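You operate a simulated robot arm through the tools that you are given. There is no shell and no other tool. Be economical: measure what you need, move in short steps, check, and stop when the job is done.

You are at the controls of a simulated robot arm. One attempt, no reset.

## Task
Fetch the filter carton that expires first from the top of bench nine and set it on the top of the black cart. Take the pink drip tray and put it on the top of bench ten. Fetch the steel dish and set it on the top of bench three. Put the green sheet pack on the top of bench eleven away on the shelf of the roll rack. Take the slate pad and put it on the top of bench two. Take the yellow weight on the top of bench seven and put it away on the top of the battery cart. Put the blue can on the top of bench eight away on the second board from the bottom of the grey shelf. Turn the test box knob to 5 bar. Fetch the green can and set it on the top of bench seven. Take the grey housing and leave it on top of the clear jug. Take the purple pad on the top well of tool chest two and put it away on the black wall shelf. Close the rack drawer three. Do these in any order. Set down upright: filter carton, yellow weight, blue can, green can, grey housing.
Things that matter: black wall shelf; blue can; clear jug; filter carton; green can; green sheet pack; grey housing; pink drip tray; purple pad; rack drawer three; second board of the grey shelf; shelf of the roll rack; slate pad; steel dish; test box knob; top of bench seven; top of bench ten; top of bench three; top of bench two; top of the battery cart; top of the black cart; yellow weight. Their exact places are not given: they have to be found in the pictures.

Only the result counts: the job must be done as asked and must still hold three seconds after the hand-in. Knocking over, shifting, dropping, spilling or breaking anything else fails it. Flat cloth is picked up by pressing the open fingertips on it (5 to 10 N) and closing them slowly along it; thin cloth reads only 2 to 8 mm in the jaws.

## Robot
A 7-joint arm with a fingered hand on a trunk, on a base that drives. Base frame: it is fixed to the floor where the robot stands at the start and does not move with it; the origin is under the middle of the robot, x ahead of it, y to its left, z up. Units: mm, degrees, N and s.
With the tool pointing down near the work surface it reaches from about 360 to 700 mm from the robot's upright axis, wherever it stands. Its first joint turns from -69.0 to 172.0 degrees. Places, roughly: black wall shelf [12300, 700, 1600]; blue can [2750, 4000, 1000]; clear jug [-500, -4750, 1000]; green can [4000, 4000, 1000]; green sheet pack (22x15x4 cm) [500, 3200, 900]; grey housing (6x6x13 cm) [-700, -4400, 900]; pink drip tray (20x17x8 cm) [700, 2600, 900]; purple pad (10x8x5 cm) [-600, -4600, 900]; rack drawer three [-8300, -11400, 1300]; second board of the grey shelf [7200, 7300, 600]; shelf of the roll rack [4000, -5100, 700]; slate pad (10x8x5 cm) [500, 3500, 900]; steel dish (15x15x4 cm) [600, 2900, 900]; test box knob [2600, 4500, 1000]; top of bench seven [2900, 2900, 900]; top of bench ten [800, 1200, 900]; top of bench three [3800, 2800, 900]; top of bench two [3800, 1000, 900]; top of the battery cart [-5900, -9500, 800]; top of the black cart [4200, -3200, 800]; yellow weight [2750, 3250, 1000]. Payload 3.2 kg.
The TCP is the grasp point between the finger pads, 26 mm short of the fingertips. In the tool frame z runs along the fingers and y along their closing line. Largest opening 88 mm; the body of the gripper starts 30 mm behind the TCP. The gripper is a hand of 5 fingers: y runs from the thumb to the fingers, the wrist lies at [-16, -108, -172] in the tool frame.
Orientation is that of the tool frame in the base frame, as a unit quaternion [w, x, y, z]. With the fingers straight down and the wrist toward the robot, the tool's x, y and z point along [0, 1, 0], [1, 0, 0] and [0, 0, -1] of the base frame.

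## Interface
- The arm moves only by the tool apply_moves. Its argument "moves" is a list of rows, each a list of 6 numbers: the shift along the tool's x, y, z in mm, then the turn, a rotation vector about the tool's x, y, z in degrees. In form: [[x, y, z, wx, wy, wz], ...]. A call has 1 to 10 rows; each row shifts and turns the commanded pose from where the row before left it, along the tool's axes as they then stand. Rows are played at 5 a second. More than 50 mm and 8.6 degrees between two rows, and nothing of the call is played. Where a pose cannot be reached the arm comes as near as it can. A force on the tool above 40 N (or 10 N above the force at the start of the call, whichever is more), or a blocked arm, ends the call early, and 0.2 s more pass. In this call time passes only in rows, and 0.2 s behind the last. The reply holds the time, the measured pose of the TCP, the force on the tool along the base axes, the opening and the grip force, in the units named above and with some noise, with the torque about the TCP (base axes, N m) and any sound that the robot's microphone picked up, and new pictures: "pictures" is both (left out), scene, wrist or none.
- Cameras (640 x 400 px; columns grow to the right, rows downward): "scene" is now at [133.1, 21, 1440.6]; the picture's right is [0.32, -0.95, 0.00], its down [-0.62, -0.21, -0.75] and it looks along [0.72, 0.24, -0.66] (base axes); focal length 264 px, centre (320, 200). "wrist" rides on the gripper at [67, -97, -117] in the tool frame; the picture's right is [-0.71, 0.33, -0.62], its down [-0.65, -0.65, 0.39] and it looks along [-0.28, 0.68, 0.68] (tool axes); focal length 234 px, centre (320, 200).
- lift_body(by): slides the trunk up (or, below 0, down) by that many mm; the arm and the scene camera ride with it, the base frame stays. It gives what a move gives, with no picture.
- base_move(legs): drives the robot by 1 to 6 legs, each [ahead, left, turn to the left] in mm, mm and degrees, along the robot's own axes; the way and the turn of a leg run together, so that a leg with both is an arc; at most 1500 mm and 180 degrees a leg. The arm and the cameras ride along, it lands a little off, and it stops where it bumps. It gives what a move gives, and a new picture of the scene camera.
- finger_targets(index, middle, ring, little, thumb_bend, thumb_turn): sets how far each is bent, from 0 (flat) to 1 (curled in); at 0.3 the hand is open as for a grip, at 0.7 the pads meet at the TCP. One left out holds its place. A second passes; each finger stops where it meets its share of the squeeze, and holds until it gets a number again. It is the only way to open and close the hand. It gives what a move gives, with no picture; readings hold the bend of each and the force on index, middle, ring, little, thumb and palm. thumb_turn goes from beside the hand (0) to across from the fingers (1), as for a grip.
- pan_tilt(pan, tilt): turns the head with the scene camera to pan (to the left, within 86 degrees either way) and tilt (down, from -29 to 69), counted from straight ahead of the robot. It gives what a move gives, and a new picture of the scene camera.
- pixel_to_xyz(camera, pixels): for up to 12 pixels [column, row] of the newest picture of that camera ("zoom" is the newest enlarged one), the place [x, y, z] in the base frame of the surface seen there, good to about 2 mm, but the place of the scene camera against the robot may be out by one fixed shift of up to 12 mm in any direction. No time passes.
- close_up(camera, box): a new picture of the part [left, top, right, bottom] of that camera's present view, enlarged. No time passes.
- hand_in(): hands the job in; it is judged then, once.

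Keep the steps short. Do not move on a guess: measure, check each grasp and each placing, and mend mistakes. In all there are 364 turns and 360 pictures (those below and enlarged ones count). Leave the gripper open and the arm clear of the work at the hand-in unless told otherwise, and finish with a single line.

The tools are called after "Call:" as name(argument=value, ...) on one line, values as JSON. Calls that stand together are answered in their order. apply_moves: Moves the arm, as the interface text tells. Its arguments: {"type":"object","properties":{"moves":{"type":"array"},"pictures":{"type":"string","enum":["both","scene","wrist","none"]}},"required":["moves"]} The other tools are called the same way: lift_body (by) slides the trunk up or down; finger_targets (index, middle, ring, little, thumb_bend, thumb_turn) moves the fingers one by one; base_move (legs) drives the base; pan_tilt (pan, tilt) turns the head that bears the scene camera; pixel_to_xyz (camera, pixels) gives the place of the surface under pixels of a picture; close_up (camera, box) takes an enlarged picture of a part of a camera's view; hand_in () hands the job in.

At the start:

```text
time: 0.0
tcp_pos: [329.2, 201.4, 1193.8]
orientation: [-0.001, 0.707, 0.707, -0.001]
ft_force: [0.1, -0.6, 0.1]
wrist_torque: [0.02, 0.0, 0.02]
finger_gap: 87.8
finger_force: 0.2
shape: jaw
bend: [0.3, 0.3, 0.3, 0.3, 0.3, 0.97]
finger forces: [0.0, 0.0, 0.0, 0.1, 0.0, 0.1]
trunk travel left (down, up): [-750.0, 90.0]
robot x, y, heading: [0.0, -0.1, 0.2]
head pan, tilt: [18.4, 41.0]
```

scene: 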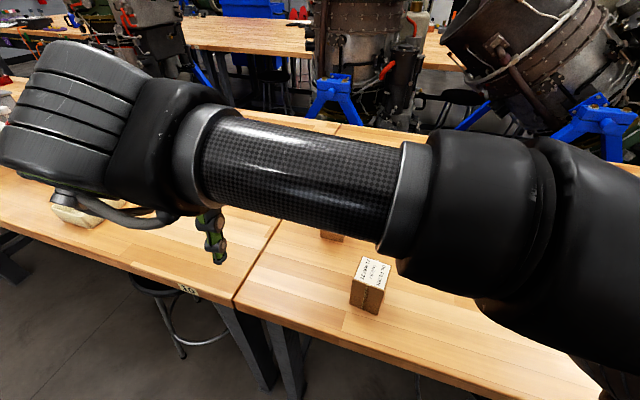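
wrist: 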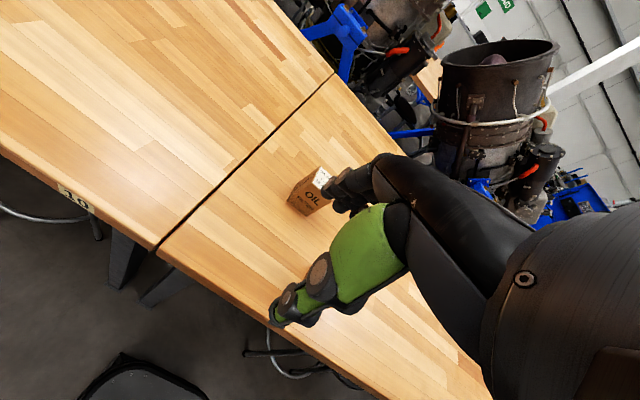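

I see bench ten (label "10") at the left and small cartons on the bench ahead. First I look around with the head.

Call:
pan_tilt(pan=-30, tilt=35)

Call:
pan_tilt(pan=60, tilt=25)

```text
time: 1.2
tcp_pos: [329.4, 202.2, 1193.0]
orientation: [0.0, 0.707, 0.707, -0.001]
ft_force: [0.4, -0.1, 1.2]
wrist_torque: [0.01, -0.05, 0.01]
finger_gap: 87.7
finger_force: 0.1
shape: jaw
bend: [0.3, 0.3, 0.3, 0.3, 0.3, 0.97]
finger forces: [0.1, 0.0, 0.0, 0.0, 0.1, 0.0]
trunk travel left (down, up): [-750.0, 90.0]
robot x, y, heading: [1.1, -2.2, -0.0]
head pan, tilt: [-30.0, 35.0]
```

scene: 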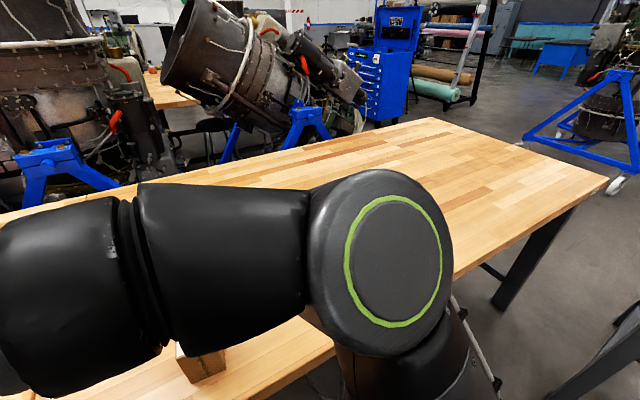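

```text
time: 2.8
tcp_pos: [328.5, 202.1, 1194.5]
orientation: [-0.001, 0.707, 0.707, 0.0]
ft_force: [0.4, -0.1, -0.5]
wrist_torque: [0.02, 0.01, -0.03]
finger_gap: 87.6
finger_force: 0.1
shape: jaw
bend: [0.3, 0.3, 0.3, 0.3, 0.3, 0.97]
finger forces: [0.1, 0.0, 0.0, 0.0, 0.1, 0.1]
trunk travel left (down, up): [-750.0, 90.0]
robot x, y, heading: [-4.5, 0.5, -0.1]
head pan, tilt: [60.0, 25.0]
```

scene: 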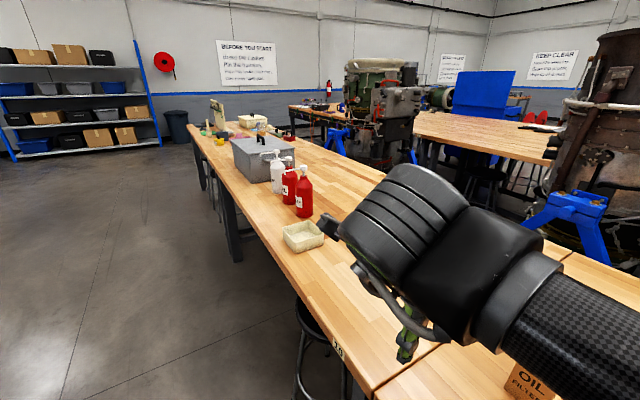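

Call:
pan_tilt(pan=5, tilt=50)

Call:
close_up(camera="wrist", box=[270, 150, 370, 230])

```text
time: 4.0
tcp_pos: [329.2, 201.3, 1194.2]
orientation: [0.0, 0.707, 0.707, 0.0]
ft_force: [-0.1, -0.1, -0.2]
wrist_torque: [-0.02, 0.01, -0.02]
finger_gap: 87.8
finger_force: 0.1
shape: jaw
bend: [0.3, 0.3, 0.3, 0.3, 0.3, 0.97]
finger forces: [0.0, 0.1, 0.1, 0.0, 0.0, 0.0]
trunk travel left (down, up): [-750.0, 90.0]
robot x, y, heading: [0.2, -1.2, -0.1]
head pan, tilt: [5.0, 50.0]
```

scene: 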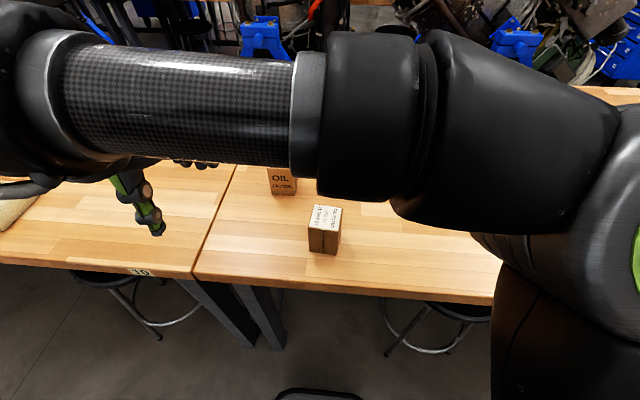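

```text
5.00 times, centred on (320, 190) of wrist
```

zoom: 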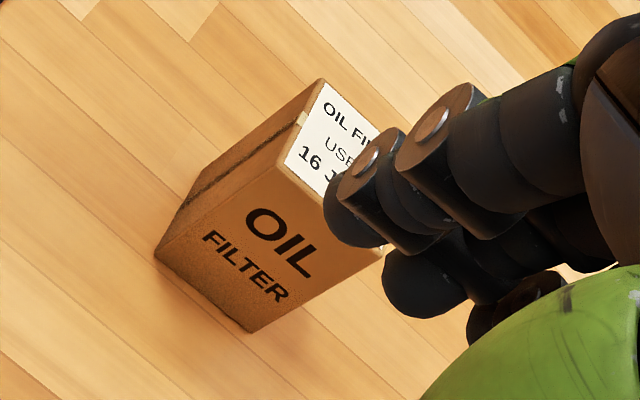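

Call:
close_up(camera="scene", box=[285, 190, 365, 240])

Call:
pixel_to_xyz(camera="scene", pixels=[[326, 215], [324, 245], [282, 178], [210, 180], [240, 280], [480, 285], [620, 98]])

Call:
apply_moves(moves=[[-45, 0, 0, 0, 0, 0], [-45, 0, 0, 0, 0, 0], [-45, 0, 0, 0, 0, 0]], pictures="both")

```text
8.00 times, centred on (325, 215) of scene
```

zoom: 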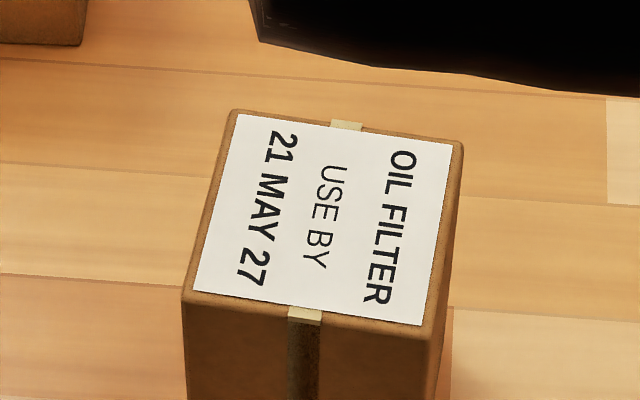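

```text
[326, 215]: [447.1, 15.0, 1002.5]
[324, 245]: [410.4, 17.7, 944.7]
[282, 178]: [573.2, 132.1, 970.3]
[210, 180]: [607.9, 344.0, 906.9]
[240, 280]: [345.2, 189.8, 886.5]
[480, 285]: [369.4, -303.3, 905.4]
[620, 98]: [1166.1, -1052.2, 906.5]
```

```text
time: 4.8
tcp_pos: [327.7, 64.4, 1193.6]
orientation: [-0.001, 0.707, 0.707, 0.0]
ft_force: [0.0, -0.9, 0.5]
wrist_torque: [-0.01, 0.0, 0.02]
finger_gap: 88.0
finger_force: 0.1
shape: jaw
bend: [0.3, 0.3, 0.3, 0.3, 0.3, 0.97]
finger forces: [0.0, 0.0, 0.0, 0.0, 0.1, 0.0]
trunk travel left (down, up): [-750.0, 90.0]
robot x, y, heading: [0.4, -2.7, -0.2]
head pan, tilt: [5.0, 50.0]
```

scene: 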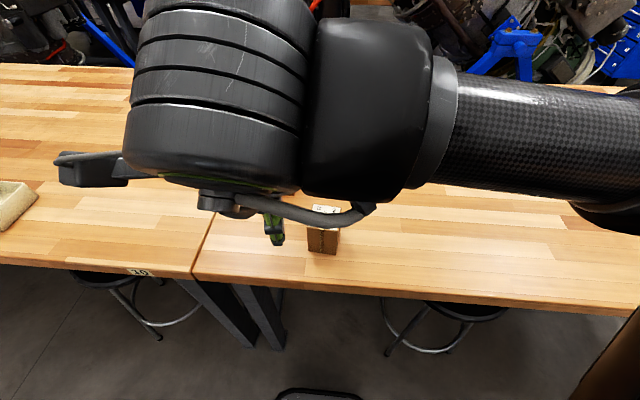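
wrist: 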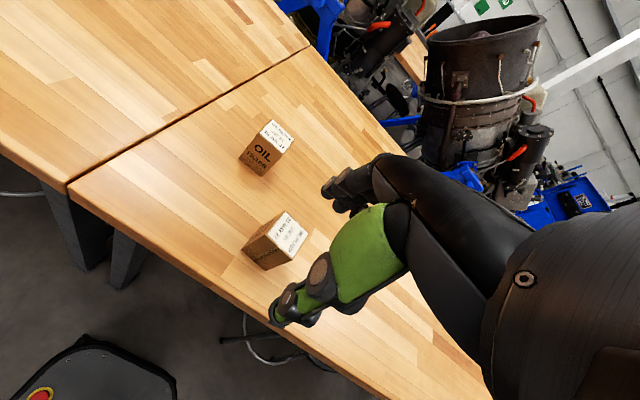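

Call:
close_up(camera="wrist", box=[220, 110, 316, 170])

Call:
apply_moves(moves=[[-50, 0, 0, 0, 0, 0], [-50, 0, 0, 0, 0, 0], [-50, 0, 0, 0, 0, 0], [-50, 0, 0, 0, 0, 0]], pictures="wrist")

```text
6.67 times, centred on (268, 140) of wrist
```

zoom: 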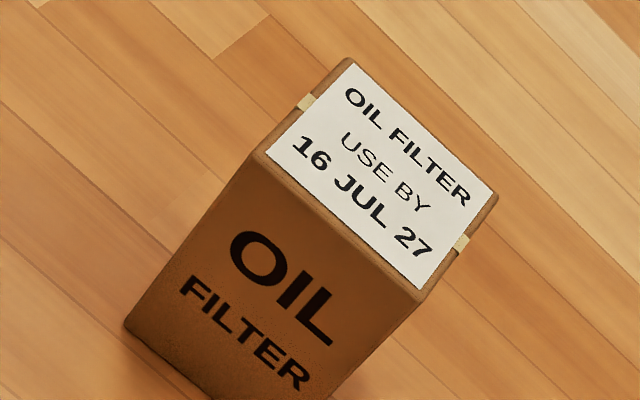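

```text
time: 5.8
tcp_pos: [327.2, -136.6, 1189.3]
orientation: [-0.001, 0.707, 0.708, 0.0]
ft_force: [-0.3, -0.6, -0.7]
wrist_torque: [0.04, -0.01, 0.0]
finger_gap: 87.7
finger_force: 0.1
shape: jaw
bend: [0.3, 0.3, 0.3, 0.3, 0.3, 0.97]
finger forces: [0.0, 0.1, 0.0, 0.0, 0.0, 0.0]
trunk travel left (down, up): [-750.0, 90.0]
robot x, y, heading: [-3.5, -1.0, 0.2]
head pan, tilt: [5.0, 50.0]
```

wrist: 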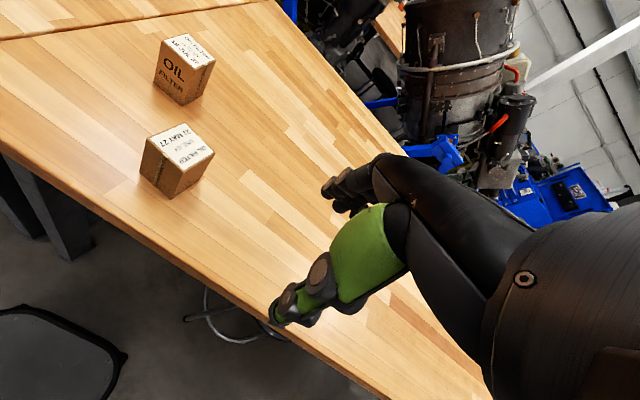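

Call:
pan_tilt(pan=10, tilt=45)

Call:
pixel_to_xyz(camera="wrist", pixels=[[180, 146], [185, 55], [320, 130], [240, 200], [152, 138], [168, 195]])

```text
time: 6.5
tcp_pos: [328.0, -134.0, 1190.8]
orientation: [0.0, 0.707, 0.707, 0.0]
ft_force: [0.2, 0.4, -0.1]
wrist_torque: [-0.02, -0.01, -0.02]
finger_gap: 87.9
finger_force: 0.1
shape: jaw
bend: [0.3, 0.3, 0.3, 0.3, 0.3, 0.97]
finger forces: [0.0, 0.0, 0.1, 0.0, 0.1, 0.0]
trunk travel left (down, up): [-750.0, 90.0]
robot x, y, heading: [-0.6, -0.7, -0.1]
head pan, tilt: [10.0, 45.0]
```

scene: 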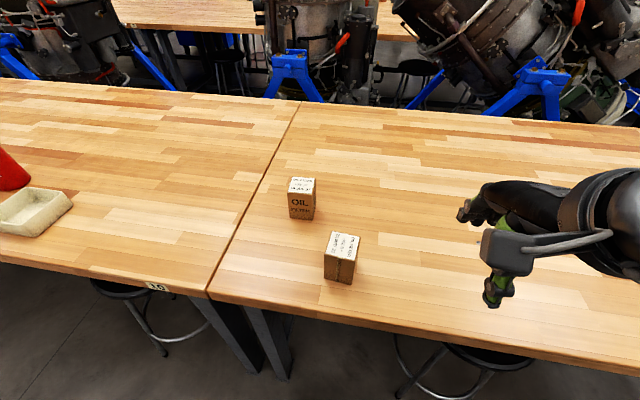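

```text
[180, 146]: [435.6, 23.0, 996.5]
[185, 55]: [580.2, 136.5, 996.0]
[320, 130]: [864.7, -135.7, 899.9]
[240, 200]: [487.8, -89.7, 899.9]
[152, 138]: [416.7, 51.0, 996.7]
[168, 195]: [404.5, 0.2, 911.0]
```

Call:
close_up(camera="wrist", box=[120, 110, 232, 180])

Call:
pixel_to_xyz(camera="wrist", pixels=[[149, 139], [185, 124], [213, 153], [176, 168], [140, 175], [172, 197]])

```text
5.71 times, centred on (176, 145) of wrist
```

zoom: 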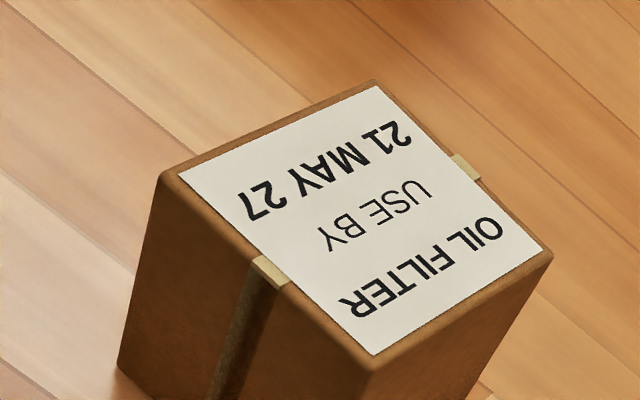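

```text
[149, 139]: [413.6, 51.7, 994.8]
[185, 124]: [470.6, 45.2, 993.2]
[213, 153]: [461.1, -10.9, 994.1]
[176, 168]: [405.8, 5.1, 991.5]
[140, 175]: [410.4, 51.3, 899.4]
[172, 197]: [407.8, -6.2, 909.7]
```

The carton at wrist pixel (180,146), "21 MAY 27", expires first; centre about (437, 20), top z 995. I move over it, turning 7° to align.

Call:
apply_moves(moves=[[31, 22, 20, 0, 0, 1.5], [31, 22, 20, 0, 0, 1.5], [31, 22, 20, 0, 0, 1.5], [31, 22, 20, 0, 0, 1.5], [31, 22, 20, 0, 0, 1]])

```text
time: 7.7
tcp_pos: [449.2, 17.4, 1094.0]
orientation: [0.001, 0.749, 0.663, -0.001]
ft_force: [0.5, -0.1, 0.1]
wrist_torque: [-0.06, -0.01, 0.01]
finger_gap: 87.7
finger_force: 0.2
shape: jaw
bend: [0.3, 0.3, 0.3, 0.3, 0.3, 0.97]
finger forces: [0.0, 0.1, 0.0, 0.0, 0.0, 0.1]
trunk travel left (down, up): [-750.0, 90.0]
robot x, y, heading: [3.2, 0.9, -0.1]
head pan, tilt: [10.0, 45.0]
```

scene: 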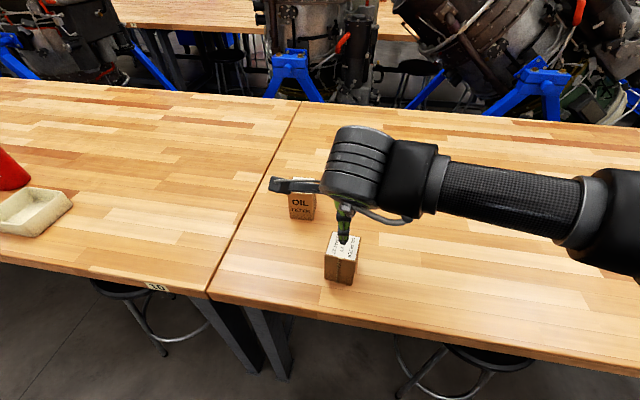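
wrist: 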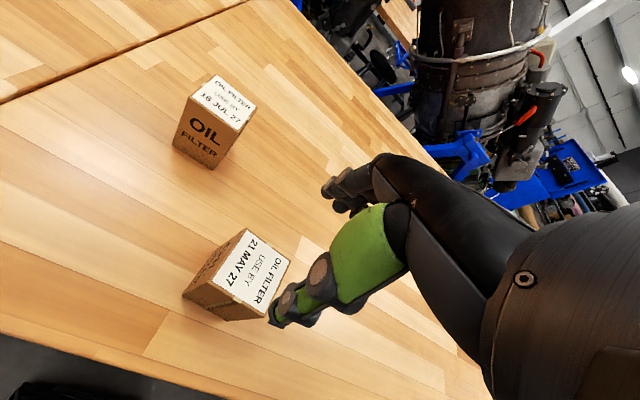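

Call:
pixel_to_xyz(camera="wrist", pixels=[[247, 231], [288, 262], [259, 315], [216, 282], [340, 290], [220, 90], [254, 106], [190, 97]])

```text
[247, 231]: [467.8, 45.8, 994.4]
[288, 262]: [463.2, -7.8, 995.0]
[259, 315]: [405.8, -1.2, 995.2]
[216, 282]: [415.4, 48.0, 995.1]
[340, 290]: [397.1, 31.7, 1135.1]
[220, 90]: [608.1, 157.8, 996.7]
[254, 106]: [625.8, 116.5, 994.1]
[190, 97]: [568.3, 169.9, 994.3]
```

Call:
apply_moves(moves=[[2.6, -11.4, 0, 0, 0, 0], [0, 0, 40, 0, 0, 0], [0, 0, 40, 0, 0, 0], [0, 0, 38, 0, 0, 0]])

```text
time: 8.7
tcp_pos: [437.7, 18.5, 975.6]
orientation: [0.0, 0.75, 0.662, 0.004]
ft_force: [4.7, -0.7, 9.3]
wrist_torque: [0.02, -0.23, -0.04]
finger_gap: 87.9
finger_force: 0.1
shape: jaw
bend: [0.28, 0.3, 0.3, 0.3, 0.3, 0.97]
finger forces: [8.0, 0.1, 1.1, 0.0, 0.0, 0.1]
trunk travel left (down, up): [-750.0, 90.0]
robot x, y, heading: [-1.0, 0.6, -0.1]
head pan, tilt: [10.0, 45.0]
```

scene: 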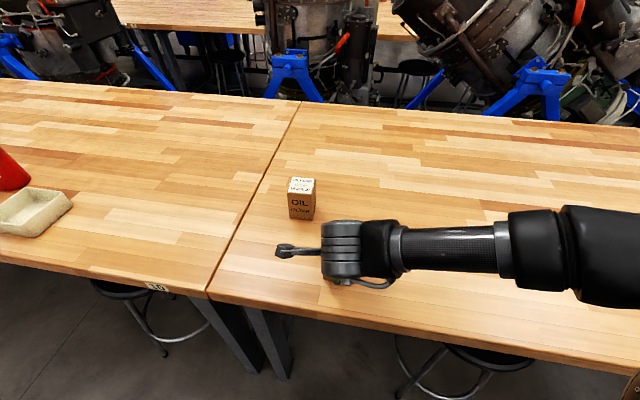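
wrist: 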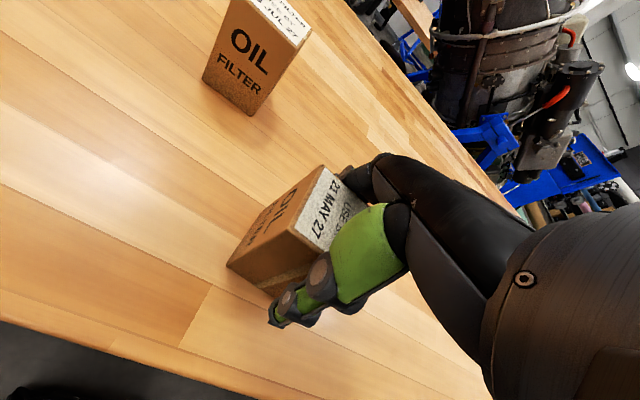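

Call:
apply_moves(moves=[[0, 4, -3, 0, 0, 0], [0, 4, 0, 0, 0, 0]], pictures="wrist")

```text
time: 9.3
tcp_pos: [443.9, 18.0, 977.9]
orientation: [0.0, 0.749, 0.662, -0.001]
ft_force: [0.6, -0.2, 0.2]
wrist_torque: [-0.01, -0.01, 0.01]
finger_gap: 87.7
finger_force: 0.1
shape: jaw
bend: [0.3, 0.3, 0.3, 0.3, 0.3, 0.97]
finger forces: [0.0, 0.1, 0.0, 0.1, 0.1, 0.0]
trunk travel left (down, up): [-750.0, 90.0]
robot x, y, heading: [-0.9, 0.5, 0.2]
head pan, tilt: [10.0, 45.0]
```

wrist: 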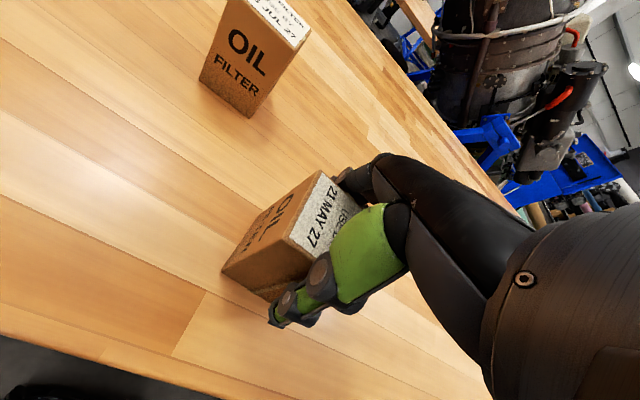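

Clear of contact now. I close the hand.

Call:
finger_targets(index=0.6, middle=0.6, ring=0.6, little=0.6, thumb_bend=0.6, thumb_turn=1)

Call:
apply_moves(moves=[[0, 0, -30, 0, 0, 0], [0, 0, -50, 0, 0, 0], [0, 0, -50, 0, 0, 0]])

```text
time: 10.3
tcp_pos: [444.0, 17.4, 979.7]
orientation: [0.0, 0.75, 0.662, 0.0]
ft_force: [1.0, -0.5, 0.2]
wrist_torque: [-0.09, -0.17, -0.01]
finger_gap: 75.1
finger_force: 33.5
shape: fingers
bend: [0.39, 0.5, 0.52, 0.6, 0.38, 0.98]
finger forces: [15.9, 7.8, 9.0, 0.0, 34.2, 0.0]
trunk travel left (down, up): [-750.0, 90.0]
robot x, y, heading: [-1.0, -1.2, -0.1]
head pan, tilt: [10.0, 45.0]
```

```text
time: 11.1
tcp_pos: [444.8, 19.9, 1108.2]
orientation: [0.0, 0.749, 0.663, -0.001]
ft_force: [0.1, 1.1, -2.4]
wrist_torque: [-0.01, -0.03, 0.01]
finger_gap: 75.0
finger_force: 32.2
shape: fingers
bend: [0.39, 0.5, 0.52, 0.6, 0.38, 0.98]
finger forces: [14.8, 7.5, 8.5, 0.1, 33.8, 0.0]
trunk travel left (down, up): [-750.0, 90.0]
robot x, y, heading: [1.3, -0.0, -0.2]
head pan, tilt: [10.0, 45.0]
```

scene: 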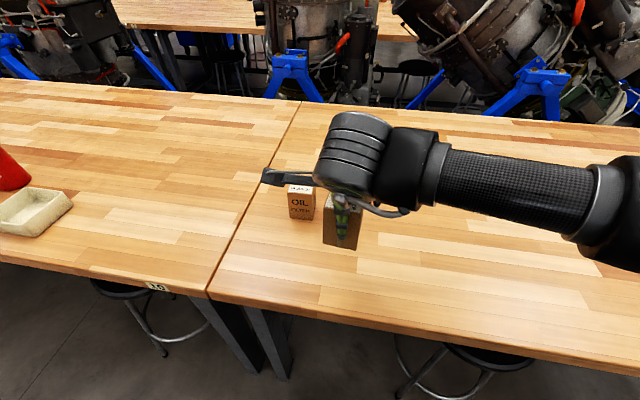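
wrist: 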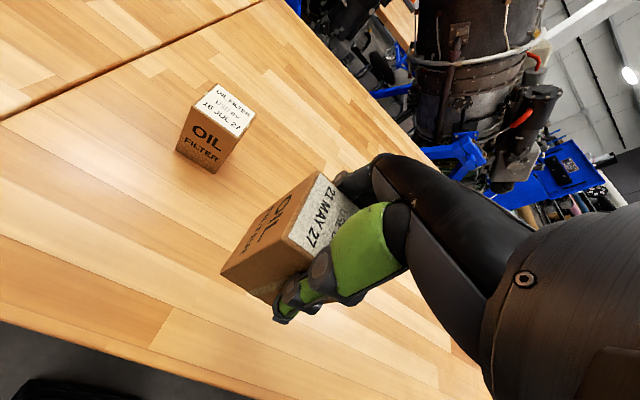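

Carton is held (gap ~57 wide box, thumb 34 N). I back off from the bench and look to the right for the black cart.

Call:
base_move(legs=[[-300, 0, 0], [0, 0, -60]])

Call:
pan_tilt(pan=0, tilt=20)

Call:
pan_tilt(pan=-60, tilt=20)

```text
time: 12.5
tcp_pos: [303.6, 31.1, 1108.8]
orientation: [0.0, 0.744, 0.668, -0.001]
ft_force: [-0.7, 0.5, -3.2]
wrist_torque: [-0.03, -0.01, -0.03]
finger_gap: 74.7
finger_force: 32.0
shape: fingers
bend: [0.4, 0.51, 0.53, 0.6, 0.38, 0.98]
finger forces: [15.2, 7.3, 8.4, 0.0, 33.8, 0.1]
trunk travel left (down, up): [-750.0, 90.0]
robot x, y, heading: [-135.5, 5.2, 0.9]
head pan, tilt: [10.0, 45.0]
stopped in leg 1: the robot was blocked; the commanded pose is now the measured one
```

scene: 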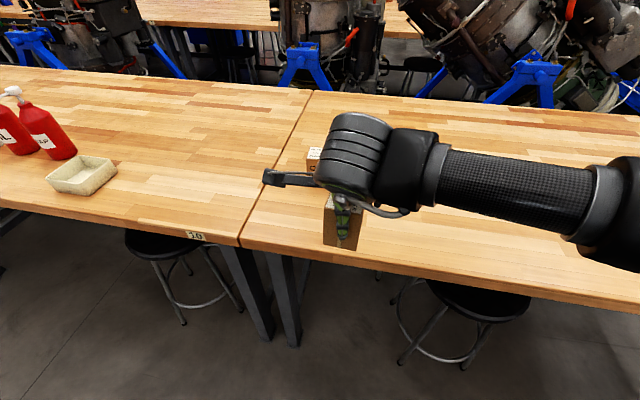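

```text
time: 13.4
tcp_pos: [307.9, 30.1, 1106.3]
orientation: [-0.001, 0.745, 0.668, -0.001]
ft_force: [-0.4, -0.1, -3.3]
wrist_torque: [-0.01, -0.03, 0.0]
finger_gap: 74.7
finger_force: 32.4
shape: fingers
bend: [0.4, 0.51, 0.53, 0.6, 0.38, 0.98]
finger forces: [15.4, 7.4, 8.3, 0.0, 33.7, 0.0]
trunk travel left (down, up): [-750.0, 90.0]
robot x, y, heading: [-133.3, 1.5, 1.2]
head pan, tilt: [0.0, 20.0]
```

scene: 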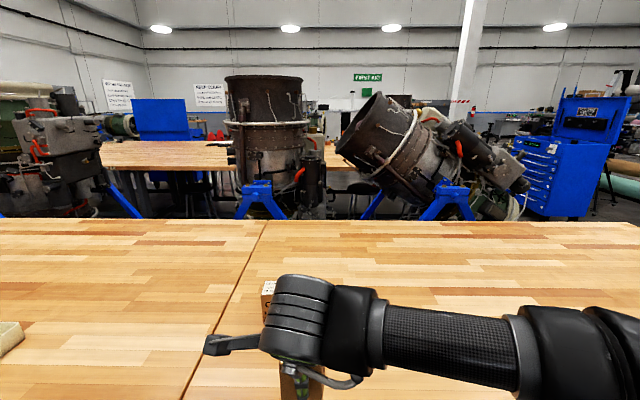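

```text
time: 14.7
tcp_pos: [308.4, 31.9, 1107.3]
orientation: [-0.001, 0.744, 0.668, -0.001]
ft_force: [-0.9, 0.2, -4.4]
wrist_torque: [-0.04, -0.03, -0.01]
finger_gap: 74.6
finger_force: 32.6
shape: fingers
bend: [0.4, 0.51, 0.53, 0.6, 0.38, 0.98]
finger forces: [15.3, 7.4, 8.4, 0.0, 33.7, 0.0]
trunk travel left (down, up): [-750.0, 90.0]
robot x, y, heading: [-137.4, 4.8, 0.8]
head pan, tilt: [-60.0, 20.0]
```

scene: 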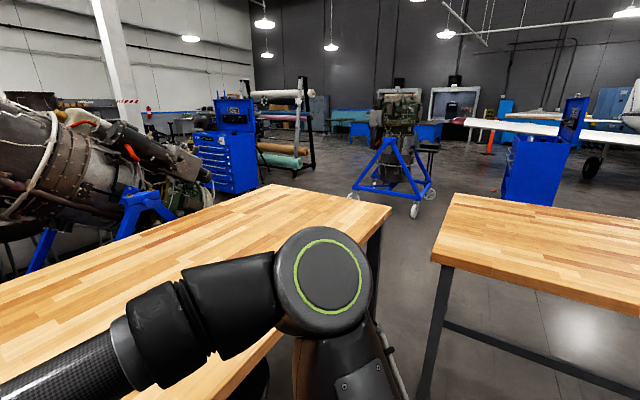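

Call:
pan_tilt(pan=-86, tilt=40)

Call:
pan_tilt(pan=86, tilt=40)

```text
time: 15.6
tcp_pos: [306.7, 31.1, 1108.1]
orientation: [-0.001, 0.745, 0.668, -0.002]
ft_force: [0.7, 0.9, -4.1]
wrist_torque: [0.0, -0.01, 0.0]
finger_gap: 74.8
finger_force: 33.0
shape: fingers
bend: [0.4, 0.51, 0.53, 0.6, 0.38, 0.98]
finger forces: [15.4, 7.4, 8.4, 0.1, 33.8, 0.0]
trunk travel left (down, up): [-750.0, 90.0]
robot x, y, heading: [-136.5, 4.2, 1.0]
head pan, tilt: [-85.9, 40.0]
```

scene: 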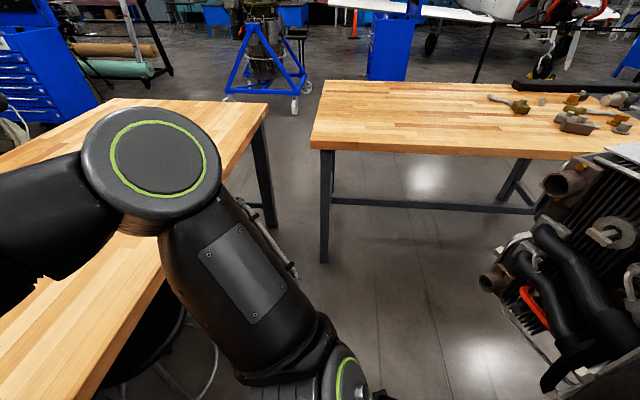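

```text
time: 18.2
tcp_pos: [306.7, 31.4, 1106.5]
orientation: [0.0, 0.745, 0.667, -0.002]
ft_force: [0.0, -0.1, -3.2]
wrist_torque: [-0.03, -0.04, 0.03]
finger_gap: 74.7
finger_force: 32.8
shape: fingers
bend: [0.4, 0.51, 0.53, 0.6, 0.38, 0.98]
finger forces: [15.4, 7.3, 8.4, 0.0, 33.8, 0.1]
trunk travel left (down, up): [-750.0, 90.0]
robot x, y, heading: [-137.9, 4.4, 1.1]
head pan, tilt: [85.9, 40.0]
```

scene: 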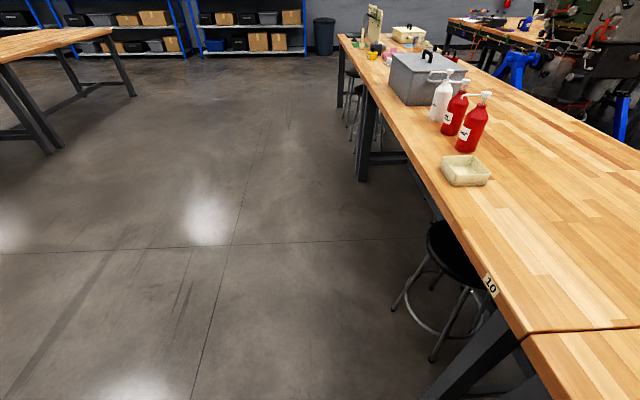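

Call:
pan_tilt(pan=-86, tilt=30)

Call:
pixel_to_xyz(camera="scene", pixels=[[266, 80], [309, 110], [322, 340], [170, 335], [480, 260], [545, 160], [560, 310], [330, 200], [640, 110], [440, 170], [290, 70], [380, 55]])

```text
time: 20.8
tcp_pos: [307.7, 31.2, 1105.5]
orientation: [-0.001, 0.744, 0.668, -0.002]
ft_force: [0.1, -0.2, -2.8]
wrist_torque: [0.01, -0.04, 0.03]
finger_gap: 74.9
finger_force: 32.2
shape: fingers
bend: [0.4, 0.51, 0.53, 0.6, 0.38, 0.98]
finger forces: [15.4, 7.4, 8.4, 0.0, 33.7, 0.0]
trunk travel left (down, up): [-750.0, 90.0]
robot x, y, heading: [-132.9, 6.3, 1.0]
head pan, tilt: [-85.9, 30.0]
```

scene: 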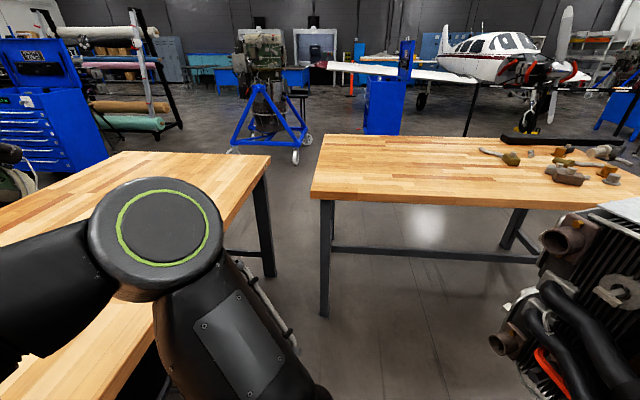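

```text
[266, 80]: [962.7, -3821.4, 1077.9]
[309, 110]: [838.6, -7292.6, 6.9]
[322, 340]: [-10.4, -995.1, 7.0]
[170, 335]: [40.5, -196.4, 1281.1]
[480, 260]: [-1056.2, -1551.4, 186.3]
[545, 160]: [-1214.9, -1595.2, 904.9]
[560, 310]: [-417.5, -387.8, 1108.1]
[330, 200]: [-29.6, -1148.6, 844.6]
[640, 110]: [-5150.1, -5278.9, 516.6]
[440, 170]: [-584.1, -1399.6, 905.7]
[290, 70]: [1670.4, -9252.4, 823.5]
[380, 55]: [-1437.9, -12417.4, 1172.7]
```

Call:
pixel_to_xyz(camera="scene", pixels=[[269, 158], [272, 274], [322, 314], [312, 195], [328, 138], [296, 160], [233, 150], [385, 130], [600, 215], [515, 330], [300, 130], [180, 128]])

```text
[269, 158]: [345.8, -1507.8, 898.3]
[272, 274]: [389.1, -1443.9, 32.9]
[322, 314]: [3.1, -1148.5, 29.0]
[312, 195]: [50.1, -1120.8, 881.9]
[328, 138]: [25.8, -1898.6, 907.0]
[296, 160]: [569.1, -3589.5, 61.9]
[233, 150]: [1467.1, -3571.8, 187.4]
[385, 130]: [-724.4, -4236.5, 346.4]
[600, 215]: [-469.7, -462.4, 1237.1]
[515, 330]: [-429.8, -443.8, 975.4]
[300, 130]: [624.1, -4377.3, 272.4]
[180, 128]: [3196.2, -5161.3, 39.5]
```

Call:
pan_tilt(pan=60, tilt=69)

Call:
pan_tilt(pan=-86, tilt=65)

```text
time: 23.1
tcp_pos: [307.2, 30.4, 1105.9]
orientation: [-0.001, 0.744, 0.668, -0.002]
ft_force: [0.3, 0.6, -2.6]
wrist_torque: [-0.01, 0.0, 0.01]
finger_gap: 74.6
finger_force: 32.2
shape: fingers
bend: [0.4, 0.51, 0.53, 0.6, 0.38, 0.98]
finger forces: [15.4, 7.4, 8.4, 0.1, 33.6, 0.0]
trunk travel left (down, up): [-750.0, 90.0]
robot x, y, heading: [-139.1, 4.5, 0.9]
head pan, tilt: [60.0, 68.8]
```

scene: 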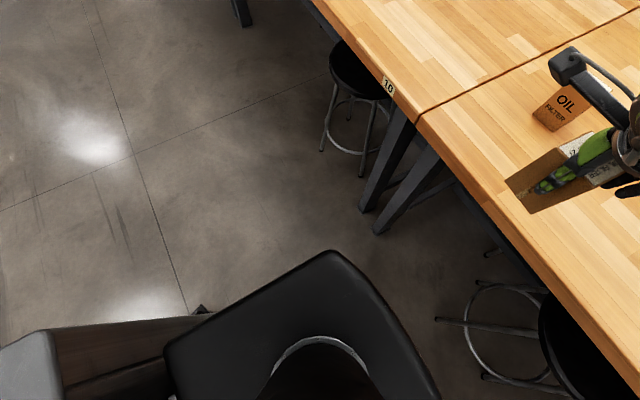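

```text
time: 25.4
tcp_pos: [306.8, 31.8, 1106.6]
orientation: [-0.001, 0.744, 0.668, -0.002]
ft_force: [0.0, -0.4, -3.2]
wrist_torque: [-0.03, 0.0, 0.0]
finger_gap: 74.7
finger_force: 32.5
shape: fingers
bend: [0.4, 0.51, 0.53, 0.6, 0.38, 0.98]
finger forces: [15.4, 7.4, 8.4, 0.0, 33.6, 0.0]
trunk travel left (down, up): [-750.0, 90.0]
robot x, y, heading: [-136.6, 2.3, 1.1]
head pan, tilt: [-85.9, 65.0]
```

scene: 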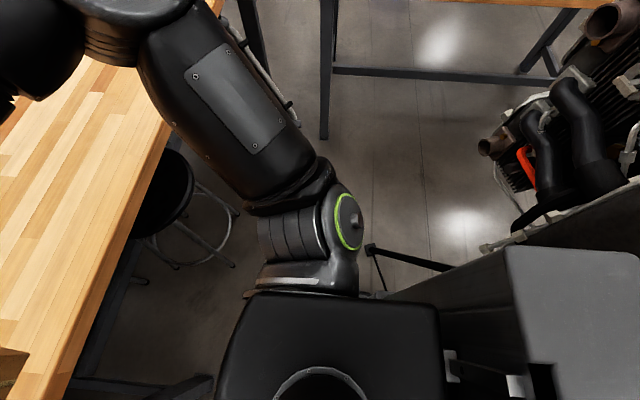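

Call:
pixel_to_xyz(camera="scene", pixels=[[225, 390], [245, 305], [430, 305], [460, 330], [520, 260], [600, 300], [540, 380], [370, 252], [480, 320], [500, 240], [440, 390], [600, 380]])

```text
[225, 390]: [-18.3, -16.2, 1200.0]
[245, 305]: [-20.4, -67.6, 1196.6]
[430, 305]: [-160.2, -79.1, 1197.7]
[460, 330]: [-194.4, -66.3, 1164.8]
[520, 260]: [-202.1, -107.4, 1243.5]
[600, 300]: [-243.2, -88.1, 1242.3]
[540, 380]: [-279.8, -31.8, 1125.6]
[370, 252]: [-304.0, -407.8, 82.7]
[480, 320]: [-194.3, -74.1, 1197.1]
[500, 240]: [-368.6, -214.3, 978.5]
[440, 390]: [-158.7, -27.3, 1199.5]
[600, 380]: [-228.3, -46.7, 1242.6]
```

Something (an engine stand) is close behind. The gap on the right is narrow (about 305–490 mm), so I go forward a little, strafe left into open floor and turn to look west.

Call:
base_move(legs=[[80, 0, 0], [0, 1000, 0], [0, 0, 150]])

Call:
pan_tilt(pan=50, tilt=25)

```text
time: 37.4
tcp_pos: [-474.7, 1206.0, 1106.9]
orientation: [0.001, -0.449, 0.893, -0.001]
ft_force: [0.5, -0.3, -3.8]
wrist_torque: [0.06, -0.01, -0.04]
finger_gap: 73.7
finger_force: 30.7
shape: fingers
bend: [0.4, 0.51, 0.53, 0.6, 0.39, 0.98]
finger forces: [15.3, 7.2, 7.7, 0.0, 32.1, 0.1]
trunk travel left (down, up): [-750.0, 90.0]
robot x, y, heading: [-79.9, 1003.9, 150.5]
head pan, tilt: [-85.9, 65.0]
```

scene: 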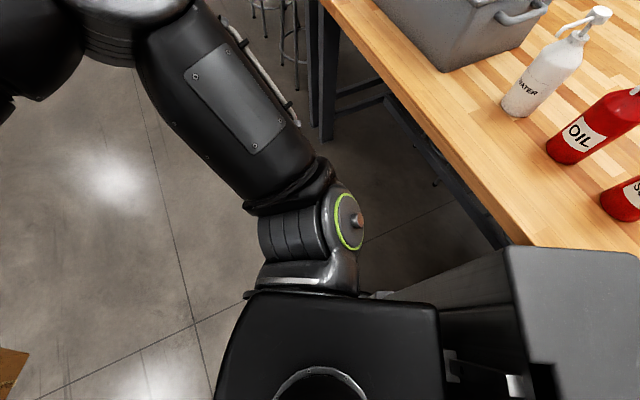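

```text
time: 39.6
tcp_pos: [-472.4, 1205.7, 1106.5]
orientation: [0.002, -0.449, 0.893, -0.001]
ft_force: [0.5, 0.9, -3.8]
wrist_torque: [0.01, 0.02, 0.01]
finger_gap: 73.6
finger_force: 31.1
shape: fingers
bend: [0.4, 0.51, 0.53, 0.6, 0.39, 0.98]
finger forces: [15.3, 7.3, 7.7, 0.0, 32.1, 0.1]
trunk travel left (down, up): [-750.0, 90.0]
robot x, y, heading: [-72.1, 1001.0, 150.7]
head pan, tilt: [50.0, 25.0]
```

scene: 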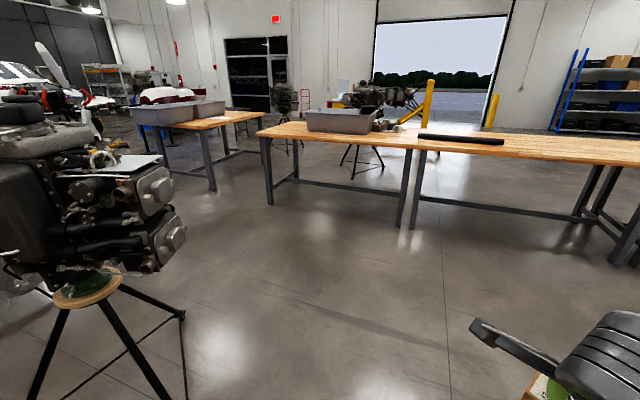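

Call:
pixel_to_xyz(camera="scene", pixels=[[183, 312], [180, 250], [212, 190], [270, 203], [238, 150], [232, 113], [260, 130], [130, 108], [400, 225], [300, 150], [160, 165], [250, 120]])

Call:
pan_tilt(pan=86, tilt=25)

```text
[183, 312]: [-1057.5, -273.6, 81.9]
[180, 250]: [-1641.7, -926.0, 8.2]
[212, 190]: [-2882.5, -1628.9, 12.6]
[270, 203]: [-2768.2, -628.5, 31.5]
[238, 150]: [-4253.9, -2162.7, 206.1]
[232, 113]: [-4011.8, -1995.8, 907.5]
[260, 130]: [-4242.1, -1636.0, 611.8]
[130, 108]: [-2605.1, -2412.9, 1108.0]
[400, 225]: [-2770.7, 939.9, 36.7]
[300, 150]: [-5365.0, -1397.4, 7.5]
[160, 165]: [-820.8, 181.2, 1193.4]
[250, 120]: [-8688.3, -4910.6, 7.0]
```

```text
time: 40.6
tcp_pos: [-471.4, 1206.1, 1107.4]
orientation: [0.001, -0.449, 0.893, -0.001]
ft_force: [0.6, 0.2, -3.2]
wrist_torque: [0.03, 0.0, 0.02]
finger_gap: 74.0
finger_force: 31.4
shape: fingers
bend: [0.4, 0.51, 0.53, 0.6, 0.39, 0.98]
finger forces: [15.4, 7.2, 7.7, 0.0, 32.1, 0.0]
trunk travel left (down, up): [-750.0, 90.0]
robot x, y, heading: [-79.1, 1003.4, 150.4]
head pan, tilt: [85.9, 25.0]
```

scene: 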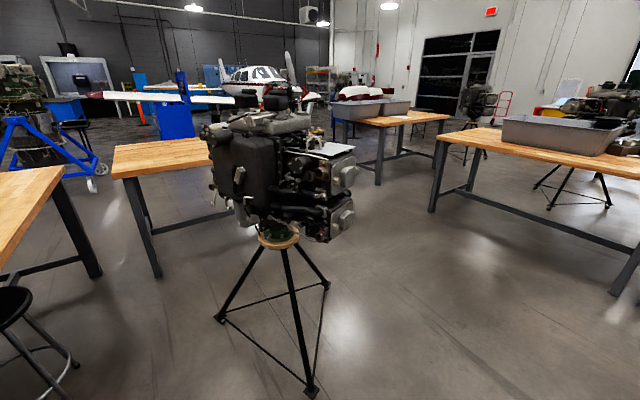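

Call:
pixel_to_xyz(camera="scene", pixels=[[218, 320], [327, 287], [310, 393], [158, 275], [378, 183], [349, 137], [331, 115], [432, 210], [96, 275], [60, 168], [435, 130], [335, 140]])

Call:
base_move(legs=[[0, 0, 30], [1500, 300, 0], [0, 0, 60]])

Call:
pan_tilt(pan=30, tilt=25)

```text
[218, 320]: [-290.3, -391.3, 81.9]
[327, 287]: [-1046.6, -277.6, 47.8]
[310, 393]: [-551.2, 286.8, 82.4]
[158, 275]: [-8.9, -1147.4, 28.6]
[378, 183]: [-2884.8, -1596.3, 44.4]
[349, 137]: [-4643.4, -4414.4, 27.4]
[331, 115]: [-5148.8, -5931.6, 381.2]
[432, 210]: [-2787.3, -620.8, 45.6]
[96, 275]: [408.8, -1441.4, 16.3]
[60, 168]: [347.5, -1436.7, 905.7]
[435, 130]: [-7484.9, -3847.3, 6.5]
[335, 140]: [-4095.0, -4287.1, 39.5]
```

```text
refused: leg 2 is longer than a leg can be; nothing moved
```

```text
time: 41.8
tcp_pos: [-473.4, 1205.3, 1106.0]
orientation: [0.001, -0.449, 0.893, -0.001]
ft_force: [0.4, 0.3, -3.2]
wrist_torque: [0.0, 0.0, 0.01]
finger_gap: 73.7
finger_force: 30.4
shape: fingers
bend: [0.4, 0.51, 0.53, 0.6, 0.39, 0.98]
finger forces: [15.3, 7.1, 7.7, 0.0, 32.1, 0.1]
trunk travel left (down, up): [-750.0, 90.0]
robot x, y, heading: [-77.5, 1004.1, 150.5]
head pan, tilt: [30.0, 25.0]
```

scene: 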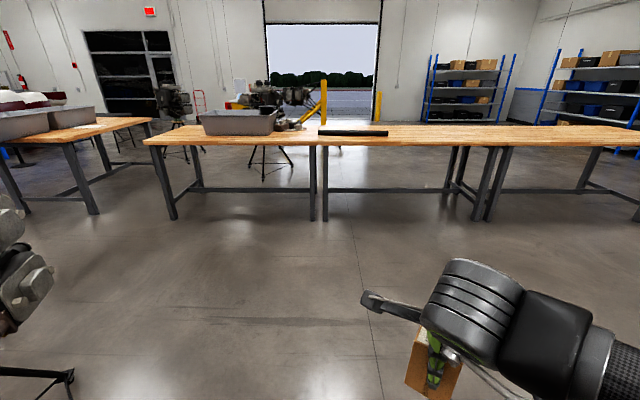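

Call:
base_move(legs=[[0, 0, 30], [1450, 0, 0], [300, 0, 90]])

Call:
pan_tilt(pan=10, tilt=25)

```text
time: 54.2
tcp_pos: [-1669.1, 357.1, 1107.6]
orientation: [-0.002, 0.998, -0.068, -0.001]
ft_force: [-0.2, -0.2, -4.4]
wrist_torque: [0.0, 0.07, -0.03]
finger_gap: 72.8
finger_force: 31.1
shape: fingers
bend: [0.39, 0.51, 0.56, 0.6, 0.4, 0.99]
finger forces: [16.6, 7.3, 6.9, 0.1, 30.5, 0.0]
trunk travel left (down, up): [-750.0, 90.0]
robot x, y, heading: [-1684.8, 799.9, -90.6]
head pan, tilt: [30.0, 25.0]
cut short: leg 3
```

scene: 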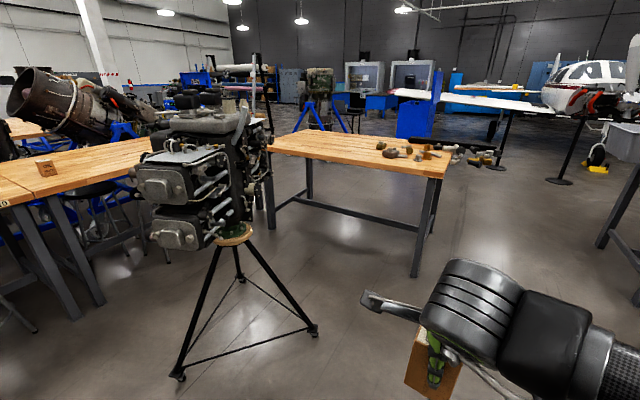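

```text
time: 55.0
tcp_pos: [-1668.9, 356.8, 1106.7]
orientation: [-0.002, 0.998, -0.067, -0.002]
ft_force: [-0.1, -0.3, -3.6]
wrist_torque: [-0.02, 0.04, 0.0]
finger_gap: 72.9
finger_force: 30.9
shape: fingers
bend: [0.39, 0.51, 0.56, 0.6, 0.4, 0.99]
finger forces: [16.6, 7.4, 6.8, 0.0, 30.5, 0.0]
trunk travel left (down, up): [-750.0, 90.0]
robot x, y, heading: [-1684.9, 802.0, -90.6]
head pan, tilt: [10.0, 25.0]
```

scene: 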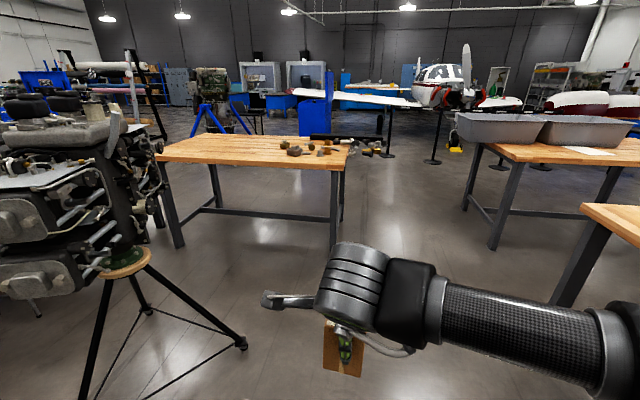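

Call:
pixel_to_xyz(camera="scene", pixels=[[333, 245], [345, 148], [495, 245], [462, 125], [240, 345], [580, 210], [178, 243], [315, 100], [500, 165], [430, 160], [250, 130], [200, 130]])

```text
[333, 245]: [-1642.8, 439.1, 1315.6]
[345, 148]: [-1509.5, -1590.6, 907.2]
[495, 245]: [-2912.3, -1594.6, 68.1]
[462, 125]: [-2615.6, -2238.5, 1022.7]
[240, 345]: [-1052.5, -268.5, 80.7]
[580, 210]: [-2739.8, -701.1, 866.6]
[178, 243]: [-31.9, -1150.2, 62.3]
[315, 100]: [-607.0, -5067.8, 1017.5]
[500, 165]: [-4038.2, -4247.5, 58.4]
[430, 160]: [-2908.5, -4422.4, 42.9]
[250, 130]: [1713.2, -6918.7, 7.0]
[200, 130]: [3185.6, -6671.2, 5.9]
```

Call:
base_move(legs=[[400, -400, 0], [1500, 0, 0], [1500, 0, 0], [0, 0, 90]])

Call:
pan_tilt(pan=-60, tilt=25)

Call:
pan_tilt(pan=0, tilt=25)

```text
time: 76.0
tcp_pos: [-1628.7, -2575.7, 1106.4]
orientation: [0.0, 0.762, 0.647, -0.002]
ft_force: [-0.3, 0.0, -4.4]
wrist_torque: [-0.03, 0.03, 0.02]
finger_gap: 72.3
finger_force: 29.5
shape: fingers
bend: [0.39, 0.51, 0.56, 0.6, 0.41, 0.99]
finger forces: [16.3, 7.2, 6.7, 0.0, 29.7, 0.0]
trunk travel left (down, up): [-750.0, 90.0]
robot x, y, heading: [-2074.3, -2579.1, -1.8]
head pan, tilt: [10.0, 25.0]
```

scene: 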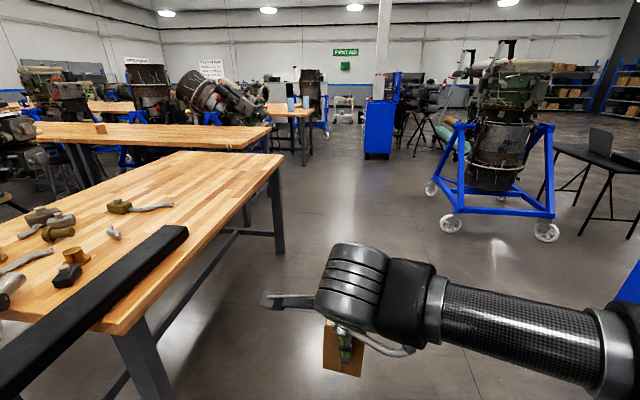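

```text
time: 77.4
tcp_pos: [-1628.7, -2577.0, 1106.2]
orientation: [0.0, 0.762, 0.648, -0.002]
ft_force: [-0.9, -0.9, -3.2]
wrist_torque: [0.01, 0.0, -0.01]
finger_gap: 72.4
finger_force: 30.1
shape: fingers
bend: [0.39, 0.51, 0.56, 0.6, 0.41, 0.99]
finger forces: [16.4, 7.1, 6.6, 0.0, 29.6, 0.1]
trunk travel left (down, up): [-750.0, 90.0]
robot x, y, heading: [-2073.4, -2581.2, -1.9]
head pan, tilt: [-60.0, 25.0]
```

scene: 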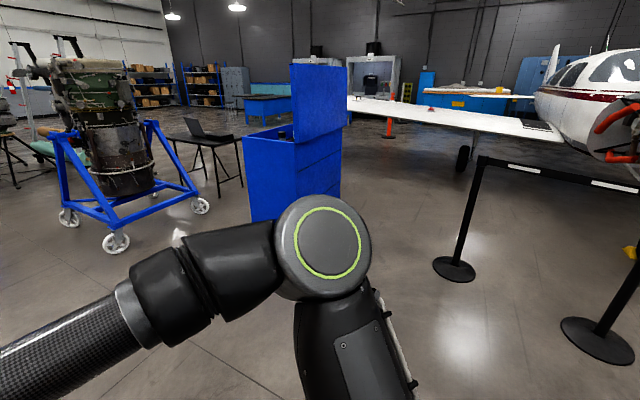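

```text
time: 78.7
tcp_pos: [-1628.3, -2577.3, 1106.4]
orientation: [0.0, 0.762, 0.648, -0.003]
ft_force: [0.0, -0.2, -4.1]
wrist_torque: [-0.01, -0.04, -0.01]
finger_gap: 72.4
finger_force: 30.0
shape: fingers
bend: [0.39, 0.51, 0.56, 0.6, 0.41, 0.99]
finger forces: [16.3, 7.2, 6.6, 0.1, 29.6, 0.1]
trunk travel left (down, up): [-750.0, 90.0]
robot x, y, heading: [-2072.0, -2579.6, -2.1]
head pan, tilt: [0.0, 25.0]
```

scene: 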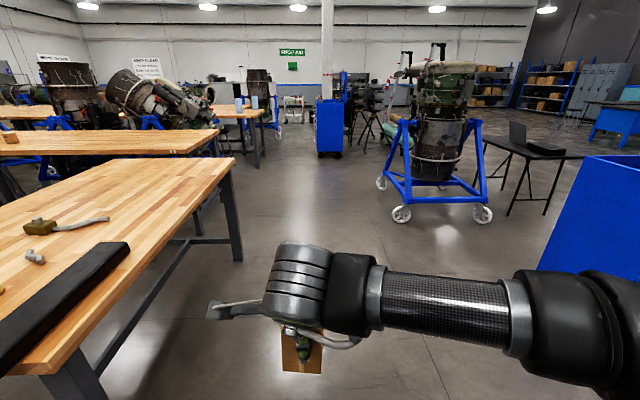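

Call:
base_move(legs=[[1500, 0, 2], [1500, 0, 0], [1500, 0, 0]])

Call:
pan_tilt(pan=-40, tilt=25)

```text
time: 100.2
tcp_pos: [2877.0, -2473.0, 1106.3]
orientation: [0.0, 0.737, 0.676, -0.003]
ft_force: [0.0, 0.6, -3.3]
wrist_torque: [-0.05, -0.01, 0.03]
finger_gap: 72.1
finger_force: 30.0
shape: fingers
bend: [0.39, 0.51, 0.56, 0.6, 0.41, 0.99]
finger forces: [16.4, 7.2, 6.5, 0.0, 29.6, 0.1]
trunk travel left (down, up): [-750.0, 90.0]
robot x, y, heading: [2437.2, -2512.3, 2.4]
head pan, tilt: [0.0, 25.0]
```

scene: 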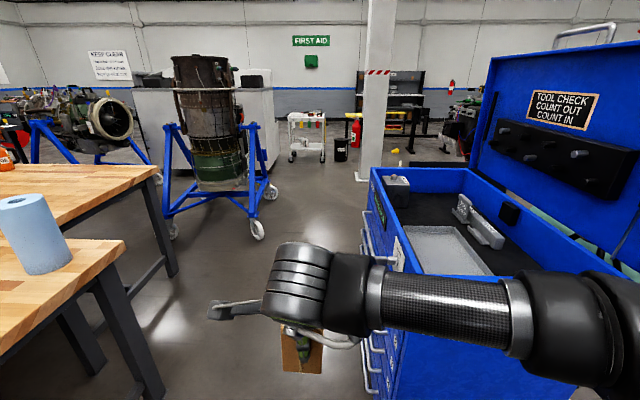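

```text
time: 101.3
tcp_pos: [2877.8, -2474.4, 1106.7]
orientation: [0.0, 0.736, 0.677, -0.002]
ft_force: [0.4, -0.4, -2.8]
wrist_torque: [-0.02, -0.04, -0.01]
finger_gap: 72.2
finger_force: 29.6
shape: fingers
bend: [0.39, 0.51, 0.56, 0.6, 0.41, 0.99]
finger forces: [16.2, 7.3, 6.5, 0.0, 29.5, 0.0]
trunk travel left (down, up): [-750.0, 90.0]
robot x, y, heading: [2433.6, -2513.3, 2.3]
head pan, tilt: [-40.0, 25.0]
```

scene: 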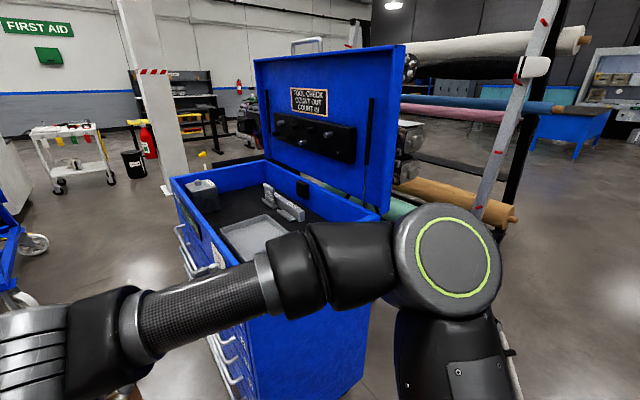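

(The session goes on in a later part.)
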